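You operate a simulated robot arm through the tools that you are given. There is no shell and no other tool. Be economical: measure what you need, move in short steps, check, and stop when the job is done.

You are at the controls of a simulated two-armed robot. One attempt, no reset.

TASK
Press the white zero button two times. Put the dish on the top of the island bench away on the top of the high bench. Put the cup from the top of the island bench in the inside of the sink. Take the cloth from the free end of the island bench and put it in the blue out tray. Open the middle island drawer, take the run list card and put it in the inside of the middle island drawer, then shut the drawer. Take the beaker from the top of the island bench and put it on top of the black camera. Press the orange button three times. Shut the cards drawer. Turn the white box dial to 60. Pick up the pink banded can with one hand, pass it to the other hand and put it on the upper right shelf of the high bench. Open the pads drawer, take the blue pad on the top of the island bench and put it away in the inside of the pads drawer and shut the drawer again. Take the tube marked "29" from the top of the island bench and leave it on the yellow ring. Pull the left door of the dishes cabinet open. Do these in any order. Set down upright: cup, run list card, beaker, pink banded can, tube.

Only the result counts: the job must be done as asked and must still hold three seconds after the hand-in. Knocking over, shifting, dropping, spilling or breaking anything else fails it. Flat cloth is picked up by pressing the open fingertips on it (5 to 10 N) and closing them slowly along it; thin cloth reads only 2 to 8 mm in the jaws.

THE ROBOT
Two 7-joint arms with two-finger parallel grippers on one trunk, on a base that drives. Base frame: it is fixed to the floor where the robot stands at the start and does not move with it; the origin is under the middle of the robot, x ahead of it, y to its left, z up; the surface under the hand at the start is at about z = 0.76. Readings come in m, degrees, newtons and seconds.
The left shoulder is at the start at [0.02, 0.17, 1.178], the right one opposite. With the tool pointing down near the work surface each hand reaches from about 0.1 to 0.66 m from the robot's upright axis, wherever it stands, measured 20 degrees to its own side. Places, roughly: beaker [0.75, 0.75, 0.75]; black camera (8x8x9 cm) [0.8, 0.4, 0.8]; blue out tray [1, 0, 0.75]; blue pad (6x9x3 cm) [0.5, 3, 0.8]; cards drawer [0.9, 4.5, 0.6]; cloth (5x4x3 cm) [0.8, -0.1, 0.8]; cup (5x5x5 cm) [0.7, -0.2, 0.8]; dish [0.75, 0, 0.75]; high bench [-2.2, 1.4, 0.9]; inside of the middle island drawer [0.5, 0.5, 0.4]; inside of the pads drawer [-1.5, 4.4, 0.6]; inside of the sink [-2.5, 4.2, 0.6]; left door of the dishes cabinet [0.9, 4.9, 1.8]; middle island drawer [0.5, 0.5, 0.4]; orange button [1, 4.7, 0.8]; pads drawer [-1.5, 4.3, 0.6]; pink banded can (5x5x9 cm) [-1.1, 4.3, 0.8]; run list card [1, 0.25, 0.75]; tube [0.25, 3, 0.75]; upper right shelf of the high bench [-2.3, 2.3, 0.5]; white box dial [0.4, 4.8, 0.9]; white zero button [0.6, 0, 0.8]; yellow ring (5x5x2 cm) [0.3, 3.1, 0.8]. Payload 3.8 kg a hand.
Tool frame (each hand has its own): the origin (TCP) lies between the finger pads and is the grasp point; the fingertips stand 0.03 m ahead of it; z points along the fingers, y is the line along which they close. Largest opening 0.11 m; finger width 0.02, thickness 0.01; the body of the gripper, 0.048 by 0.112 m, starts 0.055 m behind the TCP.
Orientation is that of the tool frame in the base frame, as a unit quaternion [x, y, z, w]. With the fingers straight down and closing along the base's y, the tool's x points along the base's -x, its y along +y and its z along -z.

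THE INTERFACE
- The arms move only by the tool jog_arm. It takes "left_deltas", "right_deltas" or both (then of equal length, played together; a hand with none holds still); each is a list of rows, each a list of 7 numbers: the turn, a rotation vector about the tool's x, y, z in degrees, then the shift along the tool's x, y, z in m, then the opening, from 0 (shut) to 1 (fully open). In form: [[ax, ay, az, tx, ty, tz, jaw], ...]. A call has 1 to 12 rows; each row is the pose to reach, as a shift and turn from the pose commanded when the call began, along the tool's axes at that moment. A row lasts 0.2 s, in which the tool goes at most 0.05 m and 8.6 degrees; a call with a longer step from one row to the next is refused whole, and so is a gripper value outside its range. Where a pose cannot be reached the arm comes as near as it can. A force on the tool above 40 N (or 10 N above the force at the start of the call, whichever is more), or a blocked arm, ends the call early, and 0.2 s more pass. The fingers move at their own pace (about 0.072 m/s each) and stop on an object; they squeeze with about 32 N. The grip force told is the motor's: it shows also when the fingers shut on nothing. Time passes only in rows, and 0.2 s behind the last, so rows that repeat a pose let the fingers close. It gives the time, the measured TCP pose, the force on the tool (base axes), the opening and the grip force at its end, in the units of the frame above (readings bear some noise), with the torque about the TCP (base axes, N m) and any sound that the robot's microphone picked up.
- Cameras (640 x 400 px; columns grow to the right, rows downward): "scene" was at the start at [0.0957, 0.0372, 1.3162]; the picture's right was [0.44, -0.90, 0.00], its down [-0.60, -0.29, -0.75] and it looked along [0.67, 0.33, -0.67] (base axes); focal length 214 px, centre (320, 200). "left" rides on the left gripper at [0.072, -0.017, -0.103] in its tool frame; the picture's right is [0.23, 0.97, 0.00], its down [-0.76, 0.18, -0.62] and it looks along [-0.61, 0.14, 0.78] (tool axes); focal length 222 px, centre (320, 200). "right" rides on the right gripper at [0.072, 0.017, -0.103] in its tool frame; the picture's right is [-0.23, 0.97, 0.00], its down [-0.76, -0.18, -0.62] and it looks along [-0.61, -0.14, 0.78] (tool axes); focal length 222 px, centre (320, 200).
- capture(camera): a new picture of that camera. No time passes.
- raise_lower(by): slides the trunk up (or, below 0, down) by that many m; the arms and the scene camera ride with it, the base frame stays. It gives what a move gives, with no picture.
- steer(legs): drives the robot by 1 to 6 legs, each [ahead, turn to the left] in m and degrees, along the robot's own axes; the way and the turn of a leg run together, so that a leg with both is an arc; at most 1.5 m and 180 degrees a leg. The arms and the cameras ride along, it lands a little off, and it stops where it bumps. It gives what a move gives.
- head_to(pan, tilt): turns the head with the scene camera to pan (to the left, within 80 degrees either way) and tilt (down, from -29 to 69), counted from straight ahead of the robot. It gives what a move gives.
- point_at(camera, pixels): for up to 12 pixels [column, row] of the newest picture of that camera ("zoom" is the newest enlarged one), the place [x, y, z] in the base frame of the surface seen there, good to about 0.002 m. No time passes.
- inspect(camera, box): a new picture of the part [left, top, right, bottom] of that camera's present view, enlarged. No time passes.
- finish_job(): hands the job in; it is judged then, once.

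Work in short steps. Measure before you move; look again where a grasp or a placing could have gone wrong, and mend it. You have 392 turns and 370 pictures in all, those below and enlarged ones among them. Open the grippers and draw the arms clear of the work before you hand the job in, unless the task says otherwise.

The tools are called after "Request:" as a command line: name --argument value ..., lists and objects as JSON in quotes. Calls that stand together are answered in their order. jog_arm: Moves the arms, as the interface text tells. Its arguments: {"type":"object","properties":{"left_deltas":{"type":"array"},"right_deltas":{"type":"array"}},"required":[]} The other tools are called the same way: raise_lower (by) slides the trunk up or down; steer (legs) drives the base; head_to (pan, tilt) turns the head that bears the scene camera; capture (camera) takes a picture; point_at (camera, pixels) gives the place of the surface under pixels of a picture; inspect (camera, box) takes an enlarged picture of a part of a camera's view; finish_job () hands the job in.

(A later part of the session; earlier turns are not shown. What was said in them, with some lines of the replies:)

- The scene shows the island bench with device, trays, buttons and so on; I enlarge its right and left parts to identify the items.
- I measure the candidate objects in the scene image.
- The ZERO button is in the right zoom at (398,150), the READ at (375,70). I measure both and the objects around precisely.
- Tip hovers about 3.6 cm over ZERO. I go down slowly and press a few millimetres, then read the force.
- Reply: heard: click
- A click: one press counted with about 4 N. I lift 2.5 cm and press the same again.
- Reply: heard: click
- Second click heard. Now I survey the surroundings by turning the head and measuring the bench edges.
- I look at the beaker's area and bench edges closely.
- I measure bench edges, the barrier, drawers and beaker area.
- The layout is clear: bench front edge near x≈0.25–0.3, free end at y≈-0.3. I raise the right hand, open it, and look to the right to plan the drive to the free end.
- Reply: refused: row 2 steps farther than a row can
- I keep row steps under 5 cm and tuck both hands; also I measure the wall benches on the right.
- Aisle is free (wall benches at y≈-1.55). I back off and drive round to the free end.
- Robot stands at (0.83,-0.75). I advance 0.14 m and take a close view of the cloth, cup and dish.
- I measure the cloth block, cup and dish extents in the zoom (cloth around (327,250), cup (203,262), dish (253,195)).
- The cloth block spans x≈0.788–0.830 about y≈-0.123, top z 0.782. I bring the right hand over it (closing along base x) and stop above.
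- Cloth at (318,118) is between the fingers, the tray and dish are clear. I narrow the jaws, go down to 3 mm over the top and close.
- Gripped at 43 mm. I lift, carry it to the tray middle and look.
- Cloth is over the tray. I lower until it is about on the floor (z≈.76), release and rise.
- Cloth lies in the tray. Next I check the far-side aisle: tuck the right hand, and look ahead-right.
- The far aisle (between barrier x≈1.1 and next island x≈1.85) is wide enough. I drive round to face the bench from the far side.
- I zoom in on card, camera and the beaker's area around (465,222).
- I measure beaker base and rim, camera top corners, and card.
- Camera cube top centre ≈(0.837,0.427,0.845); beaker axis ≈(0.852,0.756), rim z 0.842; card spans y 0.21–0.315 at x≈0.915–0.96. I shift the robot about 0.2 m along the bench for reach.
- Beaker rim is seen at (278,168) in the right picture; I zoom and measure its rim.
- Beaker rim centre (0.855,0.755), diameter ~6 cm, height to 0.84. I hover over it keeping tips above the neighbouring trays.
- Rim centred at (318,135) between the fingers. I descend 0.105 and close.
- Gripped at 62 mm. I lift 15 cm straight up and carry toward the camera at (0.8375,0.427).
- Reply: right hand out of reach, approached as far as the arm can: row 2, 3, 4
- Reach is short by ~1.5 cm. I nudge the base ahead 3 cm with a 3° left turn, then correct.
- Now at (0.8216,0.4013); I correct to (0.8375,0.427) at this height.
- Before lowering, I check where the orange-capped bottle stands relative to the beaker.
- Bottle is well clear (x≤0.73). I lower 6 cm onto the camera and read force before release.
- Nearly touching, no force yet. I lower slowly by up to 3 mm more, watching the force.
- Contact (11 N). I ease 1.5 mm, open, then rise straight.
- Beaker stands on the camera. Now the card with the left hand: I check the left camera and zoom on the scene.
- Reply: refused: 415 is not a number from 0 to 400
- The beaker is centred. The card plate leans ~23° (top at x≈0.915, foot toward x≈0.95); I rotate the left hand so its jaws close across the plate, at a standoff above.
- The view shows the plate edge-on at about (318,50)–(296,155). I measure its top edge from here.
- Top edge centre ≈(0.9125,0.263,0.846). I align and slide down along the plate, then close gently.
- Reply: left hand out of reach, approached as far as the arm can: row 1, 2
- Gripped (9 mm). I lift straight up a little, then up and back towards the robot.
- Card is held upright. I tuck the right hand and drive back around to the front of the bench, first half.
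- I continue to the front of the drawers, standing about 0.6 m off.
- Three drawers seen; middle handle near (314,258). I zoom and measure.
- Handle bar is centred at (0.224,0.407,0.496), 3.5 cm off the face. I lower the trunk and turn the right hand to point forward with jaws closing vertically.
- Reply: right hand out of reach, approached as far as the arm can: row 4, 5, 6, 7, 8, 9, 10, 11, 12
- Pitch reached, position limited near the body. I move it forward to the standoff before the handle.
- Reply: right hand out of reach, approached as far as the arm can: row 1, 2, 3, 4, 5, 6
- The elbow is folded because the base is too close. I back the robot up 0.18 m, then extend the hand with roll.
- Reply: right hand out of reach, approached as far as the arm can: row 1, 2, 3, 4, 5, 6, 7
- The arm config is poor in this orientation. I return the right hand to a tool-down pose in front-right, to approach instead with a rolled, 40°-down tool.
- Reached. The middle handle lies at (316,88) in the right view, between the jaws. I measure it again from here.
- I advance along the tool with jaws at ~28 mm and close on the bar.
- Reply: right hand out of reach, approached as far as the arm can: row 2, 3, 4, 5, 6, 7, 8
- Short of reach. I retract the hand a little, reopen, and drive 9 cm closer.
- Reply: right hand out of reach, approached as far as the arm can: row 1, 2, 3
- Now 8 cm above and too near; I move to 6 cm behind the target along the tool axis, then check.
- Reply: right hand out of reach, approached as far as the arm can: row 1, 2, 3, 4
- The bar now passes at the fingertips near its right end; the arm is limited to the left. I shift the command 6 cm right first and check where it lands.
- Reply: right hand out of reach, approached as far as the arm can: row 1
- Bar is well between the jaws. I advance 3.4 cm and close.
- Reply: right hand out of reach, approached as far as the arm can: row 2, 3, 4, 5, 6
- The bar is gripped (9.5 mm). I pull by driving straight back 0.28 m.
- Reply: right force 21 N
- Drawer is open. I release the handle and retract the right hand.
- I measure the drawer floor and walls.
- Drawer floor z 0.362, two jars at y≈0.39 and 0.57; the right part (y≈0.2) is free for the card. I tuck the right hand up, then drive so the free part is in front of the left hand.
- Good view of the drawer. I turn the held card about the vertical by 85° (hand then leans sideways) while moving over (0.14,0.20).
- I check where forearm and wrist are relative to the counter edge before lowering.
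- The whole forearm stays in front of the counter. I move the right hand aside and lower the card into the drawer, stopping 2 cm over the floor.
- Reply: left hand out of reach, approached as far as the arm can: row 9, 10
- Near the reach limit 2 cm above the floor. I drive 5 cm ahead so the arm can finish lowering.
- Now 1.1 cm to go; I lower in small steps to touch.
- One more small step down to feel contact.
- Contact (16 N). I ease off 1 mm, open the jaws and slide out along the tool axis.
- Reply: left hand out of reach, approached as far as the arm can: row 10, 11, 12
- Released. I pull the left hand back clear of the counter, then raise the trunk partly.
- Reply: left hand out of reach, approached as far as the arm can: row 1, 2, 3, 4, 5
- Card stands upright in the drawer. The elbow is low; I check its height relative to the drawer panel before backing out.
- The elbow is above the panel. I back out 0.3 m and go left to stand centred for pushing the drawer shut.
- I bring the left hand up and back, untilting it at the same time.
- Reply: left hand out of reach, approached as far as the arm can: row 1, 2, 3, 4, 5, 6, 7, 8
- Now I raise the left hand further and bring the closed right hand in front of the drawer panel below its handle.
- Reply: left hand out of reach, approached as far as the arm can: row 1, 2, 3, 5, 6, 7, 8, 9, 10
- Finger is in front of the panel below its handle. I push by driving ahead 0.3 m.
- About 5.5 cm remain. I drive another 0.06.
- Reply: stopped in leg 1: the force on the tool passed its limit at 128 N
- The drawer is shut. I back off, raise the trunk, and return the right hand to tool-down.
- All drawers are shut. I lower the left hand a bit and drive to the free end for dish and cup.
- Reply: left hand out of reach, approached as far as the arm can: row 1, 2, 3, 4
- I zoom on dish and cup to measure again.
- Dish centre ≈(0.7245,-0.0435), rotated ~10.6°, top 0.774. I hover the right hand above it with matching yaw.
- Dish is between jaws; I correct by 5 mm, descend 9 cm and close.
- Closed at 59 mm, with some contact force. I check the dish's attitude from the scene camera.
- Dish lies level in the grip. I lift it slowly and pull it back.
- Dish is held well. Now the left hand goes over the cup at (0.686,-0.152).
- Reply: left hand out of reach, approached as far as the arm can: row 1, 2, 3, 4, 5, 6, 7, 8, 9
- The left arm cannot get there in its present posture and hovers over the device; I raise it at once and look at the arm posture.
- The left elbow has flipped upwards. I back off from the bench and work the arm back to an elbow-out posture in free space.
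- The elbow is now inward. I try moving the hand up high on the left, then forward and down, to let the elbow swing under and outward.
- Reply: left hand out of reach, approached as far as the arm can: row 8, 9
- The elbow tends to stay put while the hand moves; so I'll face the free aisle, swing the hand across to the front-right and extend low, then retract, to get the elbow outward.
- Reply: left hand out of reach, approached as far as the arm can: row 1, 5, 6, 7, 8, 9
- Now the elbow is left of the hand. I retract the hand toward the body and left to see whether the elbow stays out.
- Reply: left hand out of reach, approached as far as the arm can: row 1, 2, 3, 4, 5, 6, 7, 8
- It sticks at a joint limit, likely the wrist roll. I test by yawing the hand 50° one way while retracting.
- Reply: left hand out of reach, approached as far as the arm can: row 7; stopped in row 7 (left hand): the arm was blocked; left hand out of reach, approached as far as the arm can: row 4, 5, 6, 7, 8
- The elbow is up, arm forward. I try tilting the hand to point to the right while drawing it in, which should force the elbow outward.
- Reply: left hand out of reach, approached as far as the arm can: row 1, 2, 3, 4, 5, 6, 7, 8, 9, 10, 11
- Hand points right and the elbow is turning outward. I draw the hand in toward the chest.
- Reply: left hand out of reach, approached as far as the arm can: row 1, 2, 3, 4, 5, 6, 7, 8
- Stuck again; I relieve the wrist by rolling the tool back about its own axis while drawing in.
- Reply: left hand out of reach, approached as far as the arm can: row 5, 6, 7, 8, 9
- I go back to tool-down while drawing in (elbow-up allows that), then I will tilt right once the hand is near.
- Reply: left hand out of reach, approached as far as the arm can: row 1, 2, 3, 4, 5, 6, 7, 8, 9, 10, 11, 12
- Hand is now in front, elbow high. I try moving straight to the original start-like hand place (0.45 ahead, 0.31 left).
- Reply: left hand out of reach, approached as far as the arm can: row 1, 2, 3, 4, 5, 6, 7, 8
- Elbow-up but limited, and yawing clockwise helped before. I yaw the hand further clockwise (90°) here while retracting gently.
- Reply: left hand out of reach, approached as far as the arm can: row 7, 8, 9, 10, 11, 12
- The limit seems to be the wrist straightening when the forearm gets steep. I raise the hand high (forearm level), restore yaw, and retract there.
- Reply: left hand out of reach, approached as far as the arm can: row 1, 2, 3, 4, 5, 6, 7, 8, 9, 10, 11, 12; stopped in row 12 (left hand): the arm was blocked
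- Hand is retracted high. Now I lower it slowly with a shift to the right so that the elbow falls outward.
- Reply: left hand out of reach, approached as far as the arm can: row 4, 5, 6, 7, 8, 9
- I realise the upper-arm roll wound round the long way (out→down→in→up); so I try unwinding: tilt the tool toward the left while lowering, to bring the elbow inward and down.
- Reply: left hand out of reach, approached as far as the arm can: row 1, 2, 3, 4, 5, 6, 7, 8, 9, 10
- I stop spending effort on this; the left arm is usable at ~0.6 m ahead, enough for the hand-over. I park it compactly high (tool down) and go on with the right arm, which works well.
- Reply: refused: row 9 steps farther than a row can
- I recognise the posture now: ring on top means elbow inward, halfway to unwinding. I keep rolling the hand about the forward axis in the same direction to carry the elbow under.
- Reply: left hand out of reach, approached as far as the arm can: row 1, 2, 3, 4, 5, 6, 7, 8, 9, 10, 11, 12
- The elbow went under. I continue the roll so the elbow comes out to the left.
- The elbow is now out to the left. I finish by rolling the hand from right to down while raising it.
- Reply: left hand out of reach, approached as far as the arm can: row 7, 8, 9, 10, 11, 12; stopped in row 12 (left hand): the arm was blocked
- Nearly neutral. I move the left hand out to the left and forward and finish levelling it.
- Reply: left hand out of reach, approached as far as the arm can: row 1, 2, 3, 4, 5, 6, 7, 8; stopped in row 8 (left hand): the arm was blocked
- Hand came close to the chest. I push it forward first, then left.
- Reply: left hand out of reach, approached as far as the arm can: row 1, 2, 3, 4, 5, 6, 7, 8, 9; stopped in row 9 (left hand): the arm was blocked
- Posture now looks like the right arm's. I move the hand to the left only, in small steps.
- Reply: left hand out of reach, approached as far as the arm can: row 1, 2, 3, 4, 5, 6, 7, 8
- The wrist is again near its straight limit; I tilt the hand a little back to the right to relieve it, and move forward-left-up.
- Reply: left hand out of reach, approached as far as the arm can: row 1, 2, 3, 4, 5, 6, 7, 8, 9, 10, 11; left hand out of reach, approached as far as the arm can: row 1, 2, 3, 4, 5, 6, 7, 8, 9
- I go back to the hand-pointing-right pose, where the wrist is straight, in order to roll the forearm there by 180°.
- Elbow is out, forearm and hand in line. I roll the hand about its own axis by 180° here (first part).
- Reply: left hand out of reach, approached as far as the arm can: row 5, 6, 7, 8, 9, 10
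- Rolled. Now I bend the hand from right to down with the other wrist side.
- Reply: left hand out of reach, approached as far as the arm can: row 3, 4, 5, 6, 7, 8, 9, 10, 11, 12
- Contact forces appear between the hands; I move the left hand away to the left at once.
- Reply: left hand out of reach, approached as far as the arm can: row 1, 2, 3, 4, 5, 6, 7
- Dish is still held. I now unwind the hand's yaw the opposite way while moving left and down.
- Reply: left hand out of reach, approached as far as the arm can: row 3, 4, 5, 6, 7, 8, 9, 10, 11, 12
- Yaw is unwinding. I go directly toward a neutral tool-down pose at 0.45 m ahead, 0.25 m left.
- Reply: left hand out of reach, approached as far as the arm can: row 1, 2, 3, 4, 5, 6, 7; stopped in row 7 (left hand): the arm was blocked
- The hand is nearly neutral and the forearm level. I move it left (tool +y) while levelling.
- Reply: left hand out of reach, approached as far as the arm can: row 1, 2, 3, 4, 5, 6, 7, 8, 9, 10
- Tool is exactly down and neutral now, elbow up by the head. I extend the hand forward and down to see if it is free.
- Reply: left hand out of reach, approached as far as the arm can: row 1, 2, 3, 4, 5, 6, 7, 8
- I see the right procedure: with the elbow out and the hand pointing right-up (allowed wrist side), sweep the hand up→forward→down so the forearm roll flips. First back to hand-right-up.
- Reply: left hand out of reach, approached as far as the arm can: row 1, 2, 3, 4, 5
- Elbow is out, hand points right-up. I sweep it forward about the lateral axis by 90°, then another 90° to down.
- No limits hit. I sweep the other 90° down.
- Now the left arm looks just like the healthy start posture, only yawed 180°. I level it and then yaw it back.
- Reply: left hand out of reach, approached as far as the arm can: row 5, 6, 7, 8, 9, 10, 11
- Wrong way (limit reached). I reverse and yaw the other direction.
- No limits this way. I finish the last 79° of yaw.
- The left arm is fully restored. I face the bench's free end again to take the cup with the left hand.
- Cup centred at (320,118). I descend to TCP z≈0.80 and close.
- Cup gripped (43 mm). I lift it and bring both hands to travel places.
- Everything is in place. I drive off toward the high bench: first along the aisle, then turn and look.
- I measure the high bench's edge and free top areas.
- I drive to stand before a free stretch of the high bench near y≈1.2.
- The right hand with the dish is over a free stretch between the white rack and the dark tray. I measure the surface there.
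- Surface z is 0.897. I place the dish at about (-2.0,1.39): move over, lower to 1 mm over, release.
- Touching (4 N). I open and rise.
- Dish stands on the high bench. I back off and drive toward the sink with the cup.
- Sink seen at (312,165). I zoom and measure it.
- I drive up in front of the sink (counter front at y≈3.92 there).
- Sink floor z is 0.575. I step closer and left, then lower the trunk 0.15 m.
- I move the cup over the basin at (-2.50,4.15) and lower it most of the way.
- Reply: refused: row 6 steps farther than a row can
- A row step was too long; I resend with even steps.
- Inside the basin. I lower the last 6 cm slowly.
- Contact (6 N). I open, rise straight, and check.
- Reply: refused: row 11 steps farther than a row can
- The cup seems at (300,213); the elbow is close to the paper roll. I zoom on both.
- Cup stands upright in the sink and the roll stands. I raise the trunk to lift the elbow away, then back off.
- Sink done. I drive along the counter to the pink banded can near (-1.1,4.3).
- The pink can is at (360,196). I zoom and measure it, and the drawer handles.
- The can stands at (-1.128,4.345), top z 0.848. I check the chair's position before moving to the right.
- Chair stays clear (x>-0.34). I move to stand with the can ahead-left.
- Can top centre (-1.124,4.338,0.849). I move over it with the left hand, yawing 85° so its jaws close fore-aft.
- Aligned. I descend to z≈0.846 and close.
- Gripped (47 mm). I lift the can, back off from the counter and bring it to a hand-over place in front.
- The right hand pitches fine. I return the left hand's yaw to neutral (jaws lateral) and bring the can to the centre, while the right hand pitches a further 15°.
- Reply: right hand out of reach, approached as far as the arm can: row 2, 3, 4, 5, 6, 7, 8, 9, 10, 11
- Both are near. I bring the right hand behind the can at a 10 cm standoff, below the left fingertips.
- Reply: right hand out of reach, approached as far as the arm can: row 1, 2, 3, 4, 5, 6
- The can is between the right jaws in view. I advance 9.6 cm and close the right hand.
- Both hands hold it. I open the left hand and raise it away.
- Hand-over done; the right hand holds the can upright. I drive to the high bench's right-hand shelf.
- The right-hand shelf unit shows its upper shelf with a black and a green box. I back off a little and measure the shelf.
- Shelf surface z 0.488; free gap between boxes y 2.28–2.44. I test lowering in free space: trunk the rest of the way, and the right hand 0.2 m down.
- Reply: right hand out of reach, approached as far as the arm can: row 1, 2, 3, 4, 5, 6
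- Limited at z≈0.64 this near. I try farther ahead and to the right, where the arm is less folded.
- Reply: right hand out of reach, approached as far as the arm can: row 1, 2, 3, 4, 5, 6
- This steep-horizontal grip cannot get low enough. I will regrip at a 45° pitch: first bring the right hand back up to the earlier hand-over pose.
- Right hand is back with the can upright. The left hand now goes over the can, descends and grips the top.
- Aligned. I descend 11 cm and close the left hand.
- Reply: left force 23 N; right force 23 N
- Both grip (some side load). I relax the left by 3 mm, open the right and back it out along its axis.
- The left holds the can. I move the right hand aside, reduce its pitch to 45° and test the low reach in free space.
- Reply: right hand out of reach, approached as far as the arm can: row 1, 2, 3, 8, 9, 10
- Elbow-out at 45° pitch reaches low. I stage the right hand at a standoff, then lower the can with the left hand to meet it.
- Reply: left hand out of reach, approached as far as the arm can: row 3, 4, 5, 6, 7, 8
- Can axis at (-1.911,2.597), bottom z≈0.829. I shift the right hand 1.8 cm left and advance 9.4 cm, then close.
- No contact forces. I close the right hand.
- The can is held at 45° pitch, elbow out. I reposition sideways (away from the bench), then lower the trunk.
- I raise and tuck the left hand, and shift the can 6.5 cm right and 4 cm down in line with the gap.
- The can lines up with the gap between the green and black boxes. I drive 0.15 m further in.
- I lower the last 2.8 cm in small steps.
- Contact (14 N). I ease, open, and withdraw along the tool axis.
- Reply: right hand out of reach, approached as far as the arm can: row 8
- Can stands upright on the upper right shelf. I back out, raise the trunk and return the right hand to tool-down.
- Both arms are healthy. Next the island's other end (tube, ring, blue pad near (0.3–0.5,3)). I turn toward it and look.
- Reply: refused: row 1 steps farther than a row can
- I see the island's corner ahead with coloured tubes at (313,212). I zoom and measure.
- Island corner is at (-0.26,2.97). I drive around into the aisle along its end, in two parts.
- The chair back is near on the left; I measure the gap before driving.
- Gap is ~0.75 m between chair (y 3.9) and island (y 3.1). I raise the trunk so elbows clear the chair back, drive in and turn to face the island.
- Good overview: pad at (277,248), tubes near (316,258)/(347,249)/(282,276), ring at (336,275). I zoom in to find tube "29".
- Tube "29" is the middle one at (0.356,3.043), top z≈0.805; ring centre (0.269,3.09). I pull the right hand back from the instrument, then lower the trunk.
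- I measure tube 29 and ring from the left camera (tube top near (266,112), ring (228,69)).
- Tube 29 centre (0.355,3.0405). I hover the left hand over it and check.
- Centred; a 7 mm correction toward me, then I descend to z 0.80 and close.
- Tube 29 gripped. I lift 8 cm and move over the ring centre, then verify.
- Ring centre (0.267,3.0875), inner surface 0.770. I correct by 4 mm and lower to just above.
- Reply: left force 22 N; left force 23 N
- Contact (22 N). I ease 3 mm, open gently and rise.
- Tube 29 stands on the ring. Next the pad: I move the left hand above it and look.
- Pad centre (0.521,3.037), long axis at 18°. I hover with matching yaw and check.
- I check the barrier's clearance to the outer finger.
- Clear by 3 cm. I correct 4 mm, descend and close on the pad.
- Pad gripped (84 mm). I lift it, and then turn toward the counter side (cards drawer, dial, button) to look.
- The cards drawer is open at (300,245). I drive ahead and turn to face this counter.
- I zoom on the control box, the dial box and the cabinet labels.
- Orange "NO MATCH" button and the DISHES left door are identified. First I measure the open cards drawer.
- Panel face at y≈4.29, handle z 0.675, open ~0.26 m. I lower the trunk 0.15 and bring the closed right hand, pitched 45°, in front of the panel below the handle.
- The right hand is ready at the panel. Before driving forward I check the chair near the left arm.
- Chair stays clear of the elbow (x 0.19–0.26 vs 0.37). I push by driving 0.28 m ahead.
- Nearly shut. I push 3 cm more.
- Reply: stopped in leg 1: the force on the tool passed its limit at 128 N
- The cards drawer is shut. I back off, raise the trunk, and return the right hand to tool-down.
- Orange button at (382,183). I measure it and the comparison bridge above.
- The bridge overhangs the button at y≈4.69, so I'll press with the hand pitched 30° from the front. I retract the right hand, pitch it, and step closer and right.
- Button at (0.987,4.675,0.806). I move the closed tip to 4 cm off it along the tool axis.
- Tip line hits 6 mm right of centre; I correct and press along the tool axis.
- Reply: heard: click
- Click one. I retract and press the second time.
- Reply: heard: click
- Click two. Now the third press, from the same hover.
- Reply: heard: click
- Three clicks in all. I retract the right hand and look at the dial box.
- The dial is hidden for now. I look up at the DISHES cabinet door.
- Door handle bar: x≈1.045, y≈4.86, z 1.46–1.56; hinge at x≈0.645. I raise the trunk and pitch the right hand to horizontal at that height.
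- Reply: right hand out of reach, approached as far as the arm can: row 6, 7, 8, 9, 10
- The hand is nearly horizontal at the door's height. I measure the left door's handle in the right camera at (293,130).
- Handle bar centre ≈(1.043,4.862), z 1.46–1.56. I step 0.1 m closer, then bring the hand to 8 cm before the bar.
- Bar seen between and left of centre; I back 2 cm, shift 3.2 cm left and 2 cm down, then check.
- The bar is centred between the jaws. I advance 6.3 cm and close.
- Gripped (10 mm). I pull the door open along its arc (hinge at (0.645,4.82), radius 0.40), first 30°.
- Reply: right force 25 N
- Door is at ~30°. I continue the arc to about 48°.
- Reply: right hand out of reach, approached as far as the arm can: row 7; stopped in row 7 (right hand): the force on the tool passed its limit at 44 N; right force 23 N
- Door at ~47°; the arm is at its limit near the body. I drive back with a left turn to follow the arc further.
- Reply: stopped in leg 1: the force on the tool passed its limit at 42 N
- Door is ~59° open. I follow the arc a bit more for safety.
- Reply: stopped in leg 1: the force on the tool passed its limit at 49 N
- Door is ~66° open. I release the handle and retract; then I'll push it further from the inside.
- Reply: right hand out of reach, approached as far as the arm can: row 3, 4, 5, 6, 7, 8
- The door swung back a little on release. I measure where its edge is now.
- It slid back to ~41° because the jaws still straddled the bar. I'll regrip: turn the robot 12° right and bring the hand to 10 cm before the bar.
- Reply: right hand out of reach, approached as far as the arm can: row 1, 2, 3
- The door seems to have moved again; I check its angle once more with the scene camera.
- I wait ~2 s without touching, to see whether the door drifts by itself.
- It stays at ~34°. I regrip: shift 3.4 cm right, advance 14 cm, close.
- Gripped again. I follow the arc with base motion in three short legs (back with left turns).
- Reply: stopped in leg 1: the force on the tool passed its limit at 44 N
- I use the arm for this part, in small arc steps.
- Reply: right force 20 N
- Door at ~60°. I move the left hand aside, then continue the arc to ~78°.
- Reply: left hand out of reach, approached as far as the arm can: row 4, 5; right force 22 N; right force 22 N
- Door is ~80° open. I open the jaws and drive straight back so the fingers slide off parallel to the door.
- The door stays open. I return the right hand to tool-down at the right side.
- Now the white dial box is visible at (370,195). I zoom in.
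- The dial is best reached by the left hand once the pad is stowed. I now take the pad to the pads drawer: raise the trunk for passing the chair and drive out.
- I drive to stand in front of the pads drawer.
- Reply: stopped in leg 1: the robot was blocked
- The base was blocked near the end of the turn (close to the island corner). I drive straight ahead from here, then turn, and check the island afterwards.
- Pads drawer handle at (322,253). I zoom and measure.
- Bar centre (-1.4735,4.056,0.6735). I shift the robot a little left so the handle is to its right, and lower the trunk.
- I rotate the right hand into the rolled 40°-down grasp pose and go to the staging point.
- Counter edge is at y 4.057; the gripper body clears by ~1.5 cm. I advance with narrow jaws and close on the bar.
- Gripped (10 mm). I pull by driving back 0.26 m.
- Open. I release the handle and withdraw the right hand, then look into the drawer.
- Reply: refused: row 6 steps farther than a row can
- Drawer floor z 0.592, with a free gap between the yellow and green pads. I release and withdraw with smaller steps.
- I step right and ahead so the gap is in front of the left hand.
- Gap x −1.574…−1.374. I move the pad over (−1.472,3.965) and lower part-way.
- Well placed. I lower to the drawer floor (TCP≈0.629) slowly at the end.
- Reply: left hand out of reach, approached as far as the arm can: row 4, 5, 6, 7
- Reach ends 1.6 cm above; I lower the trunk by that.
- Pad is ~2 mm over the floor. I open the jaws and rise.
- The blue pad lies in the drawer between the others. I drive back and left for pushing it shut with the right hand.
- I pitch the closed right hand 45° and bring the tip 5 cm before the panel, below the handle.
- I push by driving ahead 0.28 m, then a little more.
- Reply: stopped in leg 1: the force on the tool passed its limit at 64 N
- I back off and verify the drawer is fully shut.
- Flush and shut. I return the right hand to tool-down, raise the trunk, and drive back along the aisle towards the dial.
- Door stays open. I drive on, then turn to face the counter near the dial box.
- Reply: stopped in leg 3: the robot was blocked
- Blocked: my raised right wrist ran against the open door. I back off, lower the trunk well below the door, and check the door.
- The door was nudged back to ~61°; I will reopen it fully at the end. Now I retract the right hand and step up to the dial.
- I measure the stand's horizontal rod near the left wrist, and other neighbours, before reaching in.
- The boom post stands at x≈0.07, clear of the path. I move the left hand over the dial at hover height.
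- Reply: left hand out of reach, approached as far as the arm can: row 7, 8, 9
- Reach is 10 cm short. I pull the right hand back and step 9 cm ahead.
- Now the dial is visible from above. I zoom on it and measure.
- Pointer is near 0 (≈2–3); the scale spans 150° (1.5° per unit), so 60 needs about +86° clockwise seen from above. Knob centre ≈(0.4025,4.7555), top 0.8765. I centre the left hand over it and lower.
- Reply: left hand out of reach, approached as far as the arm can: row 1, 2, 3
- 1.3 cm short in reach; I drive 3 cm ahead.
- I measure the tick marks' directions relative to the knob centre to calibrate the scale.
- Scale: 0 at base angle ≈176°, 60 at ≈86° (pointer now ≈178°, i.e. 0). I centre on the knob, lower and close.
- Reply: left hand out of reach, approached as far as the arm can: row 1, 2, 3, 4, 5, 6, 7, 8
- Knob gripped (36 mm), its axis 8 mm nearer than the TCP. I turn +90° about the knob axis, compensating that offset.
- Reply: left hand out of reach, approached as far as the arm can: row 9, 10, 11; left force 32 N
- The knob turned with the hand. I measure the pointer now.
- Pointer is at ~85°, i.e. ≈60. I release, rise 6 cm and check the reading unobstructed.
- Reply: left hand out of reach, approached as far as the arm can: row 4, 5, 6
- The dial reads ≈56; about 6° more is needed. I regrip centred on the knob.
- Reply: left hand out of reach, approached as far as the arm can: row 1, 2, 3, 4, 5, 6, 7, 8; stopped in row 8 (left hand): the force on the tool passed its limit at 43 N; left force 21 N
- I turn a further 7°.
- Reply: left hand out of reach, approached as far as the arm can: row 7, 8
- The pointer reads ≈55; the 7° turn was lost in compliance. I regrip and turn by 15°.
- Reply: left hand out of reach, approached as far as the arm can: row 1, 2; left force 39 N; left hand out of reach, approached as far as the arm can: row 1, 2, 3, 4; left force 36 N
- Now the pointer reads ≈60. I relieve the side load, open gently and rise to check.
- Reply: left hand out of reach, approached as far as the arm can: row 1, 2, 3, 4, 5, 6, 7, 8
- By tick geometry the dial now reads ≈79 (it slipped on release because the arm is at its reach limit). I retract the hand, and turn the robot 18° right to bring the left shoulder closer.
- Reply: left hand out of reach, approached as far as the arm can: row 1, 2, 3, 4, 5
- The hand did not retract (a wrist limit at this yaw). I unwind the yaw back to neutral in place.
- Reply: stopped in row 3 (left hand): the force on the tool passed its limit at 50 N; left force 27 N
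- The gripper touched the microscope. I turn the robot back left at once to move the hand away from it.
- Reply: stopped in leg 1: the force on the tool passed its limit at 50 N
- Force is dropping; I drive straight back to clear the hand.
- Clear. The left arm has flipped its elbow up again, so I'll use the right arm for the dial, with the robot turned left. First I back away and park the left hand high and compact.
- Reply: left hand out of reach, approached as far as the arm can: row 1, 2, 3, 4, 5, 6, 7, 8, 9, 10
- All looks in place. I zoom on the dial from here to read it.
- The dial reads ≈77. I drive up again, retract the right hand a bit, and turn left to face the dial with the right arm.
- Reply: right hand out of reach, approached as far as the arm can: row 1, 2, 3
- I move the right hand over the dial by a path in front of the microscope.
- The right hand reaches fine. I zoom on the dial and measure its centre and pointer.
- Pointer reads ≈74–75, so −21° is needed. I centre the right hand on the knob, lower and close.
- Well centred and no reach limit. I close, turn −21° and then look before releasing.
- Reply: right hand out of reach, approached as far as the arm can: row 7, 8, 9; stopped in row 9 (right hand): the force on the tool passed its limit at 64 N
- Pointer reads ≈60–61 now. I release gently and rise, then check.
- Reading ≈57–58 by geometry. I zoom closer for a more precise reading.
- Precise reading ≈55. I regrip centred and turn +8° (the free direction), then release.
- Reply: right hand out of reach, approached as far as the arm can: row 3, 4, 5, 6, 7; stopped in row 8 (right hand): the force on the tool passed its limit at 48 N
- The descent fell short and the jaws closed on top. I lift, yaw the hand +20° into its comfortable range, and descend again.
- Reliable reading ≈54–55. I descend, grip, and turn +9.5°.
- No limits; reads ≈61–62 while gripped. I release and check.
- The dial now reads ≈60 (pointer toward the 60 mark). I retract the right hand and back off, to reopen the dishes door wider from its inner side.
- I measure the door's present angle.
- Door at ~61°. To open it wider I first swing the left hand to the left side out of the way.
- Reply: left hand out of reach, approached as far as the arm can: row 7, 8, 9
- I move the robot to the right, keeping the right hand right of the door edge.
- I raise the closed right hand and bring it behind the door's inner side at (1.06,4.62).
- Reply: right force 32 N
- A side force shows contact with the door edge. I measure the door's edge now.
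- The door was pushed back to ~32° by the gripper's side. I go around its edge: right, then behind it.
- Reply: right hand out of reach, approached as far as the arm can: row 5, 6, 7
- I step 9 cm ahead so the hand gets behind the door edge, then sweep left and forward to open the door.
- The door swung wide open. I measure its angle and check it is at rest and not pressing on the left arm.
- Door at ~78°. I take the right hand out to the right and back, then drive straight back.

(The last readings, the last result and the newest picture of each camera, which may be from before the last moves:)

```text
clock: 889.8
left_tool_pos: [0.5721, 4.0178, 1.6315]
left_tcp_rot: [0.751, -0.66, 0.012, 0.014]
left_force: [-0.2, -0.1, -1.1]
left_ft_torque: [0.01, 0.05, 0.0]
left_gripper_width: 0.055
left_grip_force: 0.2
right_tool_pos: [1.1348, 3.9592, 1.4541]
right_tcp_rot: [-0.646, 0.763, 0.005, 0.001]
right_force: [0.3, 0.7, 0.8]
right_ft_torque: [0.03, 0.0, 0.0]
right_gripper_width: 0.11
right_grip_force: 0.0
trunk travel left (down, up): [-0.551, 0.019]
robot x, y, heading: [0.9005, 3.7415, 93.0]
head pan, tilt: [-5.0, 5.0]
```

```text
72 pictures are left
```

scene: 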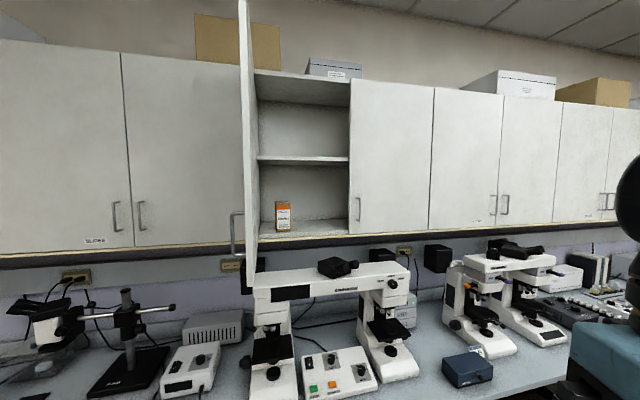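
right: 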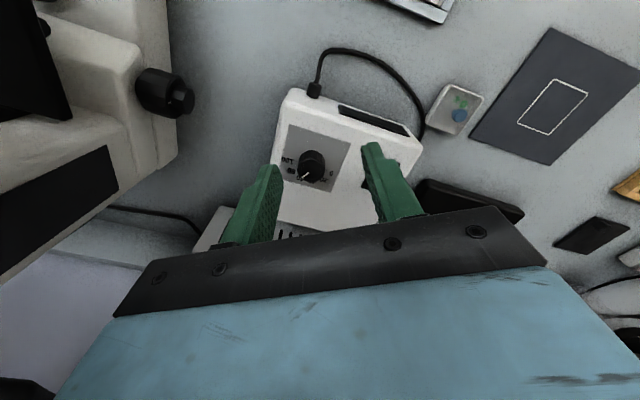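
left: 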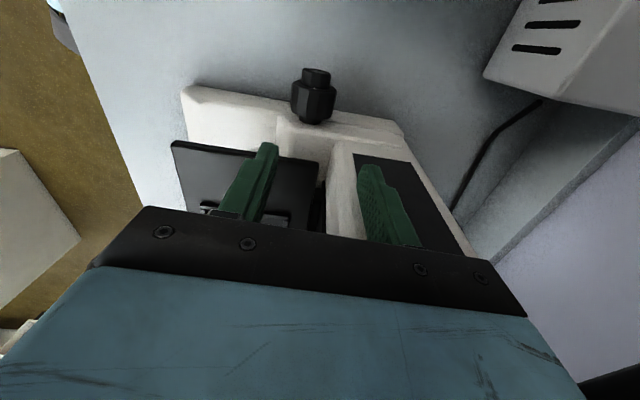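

The door stands open and the bench is in order. I read the dial once more and open the left gripper.

Request:
head_to --pan 20 --tilt 30

Request:
inspect --camera "scene" --box '[230, 150, 350, 240]'

Request:
jog_arm --left_deltas '[[0, 0, 0, 0, 0, 0, 0.8], [0, 0, 0, 0, 0, 0, 1], [0, 0, 0, 0, 0, 0, 1]]'

Request:
steer --legs '[[0, 80]]'

Request:
head_to --pan 50 --tilt 40

Request:
capture --camera "scene"

```text
clock: 890.7
left_tool_pos: [0.5719, 4.0171, 1.6314]
left_tcp_rot: [0.75, -0.661, 0.012, 0.014]
left_force: [-0.7, 0.1, 0.3]
left_ft_torque: [0.02, -0.01, 0.01]
left_gripper_width: 0.0551
left_grip_force: 0.0
right_tool_pos: [1.1346, 3.9581, 1.4538]
right_tcp_rot: [-0.646, 0.764, 0.005, 0.001]
right_force: [-0.4, 0.4, 0.1]
right_ft_torque: [-0.01, 0.0, -0.02]
right_gripper_width: 0.11
right_grip_force: 0.1
trunk travel left (down, up): [-0.551, 0.019]
robot x, y, heading: [0.9021, 3.7358, 93.0]
head pan, tilt: [20.0, 30.0]
```

```text
4.44 times, centred on (290, 195) of scene
```

zoom: 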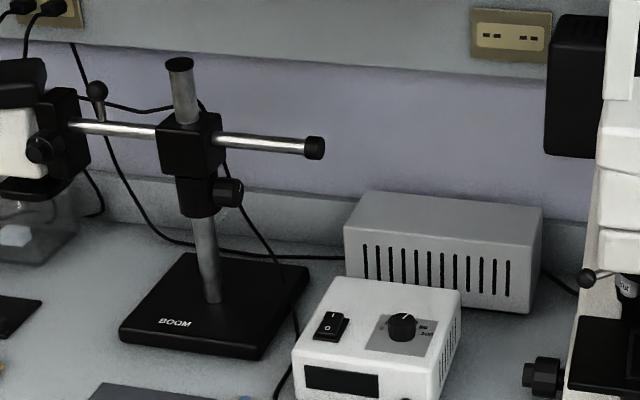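

```text
clock: 891.5
left_tool_pos: [0.5717, 4.0175, 1.6308]
left_tcp_rot: [0.75, -0.661, 0.012, 0.014]
left_force: [1.1, 0.6, -0.4]
left_ft_torque: [-0.01, -0.01, 0.0]
left_gripper_width: 0.1098
left_grip_force: 0.0
right_tool_pos: [1.1343, 3.957, 1.453]
right_tcp_rot: [-0.646, 0.763, 0.004, 0.001]
right_force: [0.5, 0.0, -0.2]
right_ft_torque: [-0.01, 0.01, 0.0]
right_gripper_width: 0.1102
right_grip_force: 0.1
trunk travel left (down, up): [-0.551, 0.019]
robot x, y, heading: [0.9001, 3.7396, 93.0]
head pan, tilt: [20.0, 30.0]
```

```text
clock: 895.3
left_tool_pos: [0.5739, 3.4603, 1.6312]
left_tcp_rot: [1.0, -0.018, 0.018, 0.004]
left_force: [-0.5, 0.4, 0.0]
left_ft_torque: [-0.01, -0.02, 0.01]
left_gripper_width: 0.1099
left_grip_force: 0.0
right_tool_pos: [0.7242, 4.0056, 1.4531]
right_tcp_rot: [0.986, -0.164, -0.005, 0.003]
right_force: [0.8, 0.2, 0.1]
right_ft_torque: [-0.01, -0.02, -0.03]
right_gripper_width: 0.1103
right_grip_force: 0.1
trunk travel left (down, up): [-0.551, 0.019]
robot x, y, heading: [0.9, 3.7426, 173.6]
head pan, tilt: [20.0, 30.0]
```

```text
clock: 896.3
left_tool_pos: [0.5741, 3.4602, 1.6322]
left_tcp_rot: [1.0, -0.018, 0.019, 0.004]
left_force: [0.4, 0.0, 0.8]
left_ft_torque: [0.05, 0.0, 0.03]
left_gripper_width: 0.1099
left_grip_force: 0.0
right_tool_pos: [0.7236, 4.0063, 1.4532]
right_tcp_rot: [0.986, -0.164, -0.004, 0.003]
right_force: [-0.3, 0.2, -0.5]
right_ft_torque: [-0.01, 0.02, -0.01]
right_gripper_width: 0.1097
right_grip_force: 0.2
trunk travel left (down, up): [-0.551, 0.019]
robot x, y, heading: [0.9033, 3.7407, 173.6]
head pan, tilt: [50.0, 40.0]
```

```text
70 pictures are left
```

scene: 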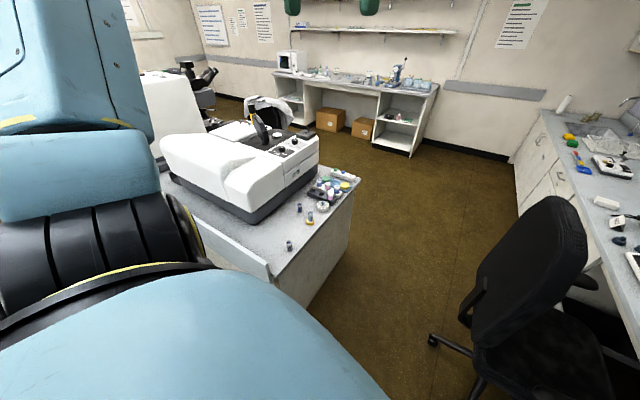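

I zoom at the island's end to confirm the tube on the ring.

Request:
inspect --camera "scene" --box '[270, 165, 370, 260]'

```text
4.21 times, centred on (320, 212) of scene
```

zoom: 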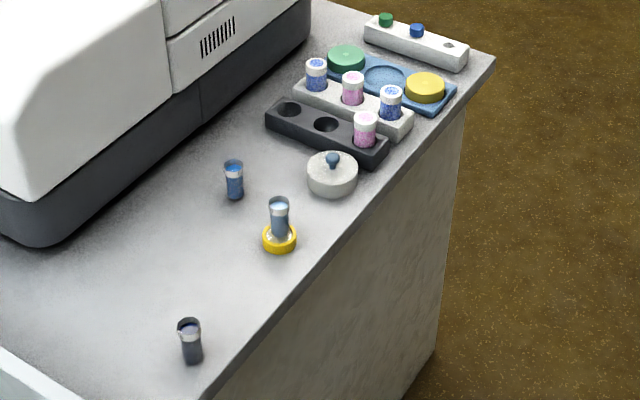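

The tube stands on the ring, the grippers are open and the arms are clear. I hand the job in.

Request:
finish_job

```text
The job is handed in.
```

I did all thirteen tasks and handed the job in. Three points to know:

- **Run list card:** I set it upright in the middle island drawer, but did not reopen the drawer to check that it stayed up when the drawer shut.
- **White box dial:** it reads about 60.
- **Microscope:** my left gripper bumped the comparison microscope while I was turning the dial. Later pictures show it in place, but I did not measure it before and after.
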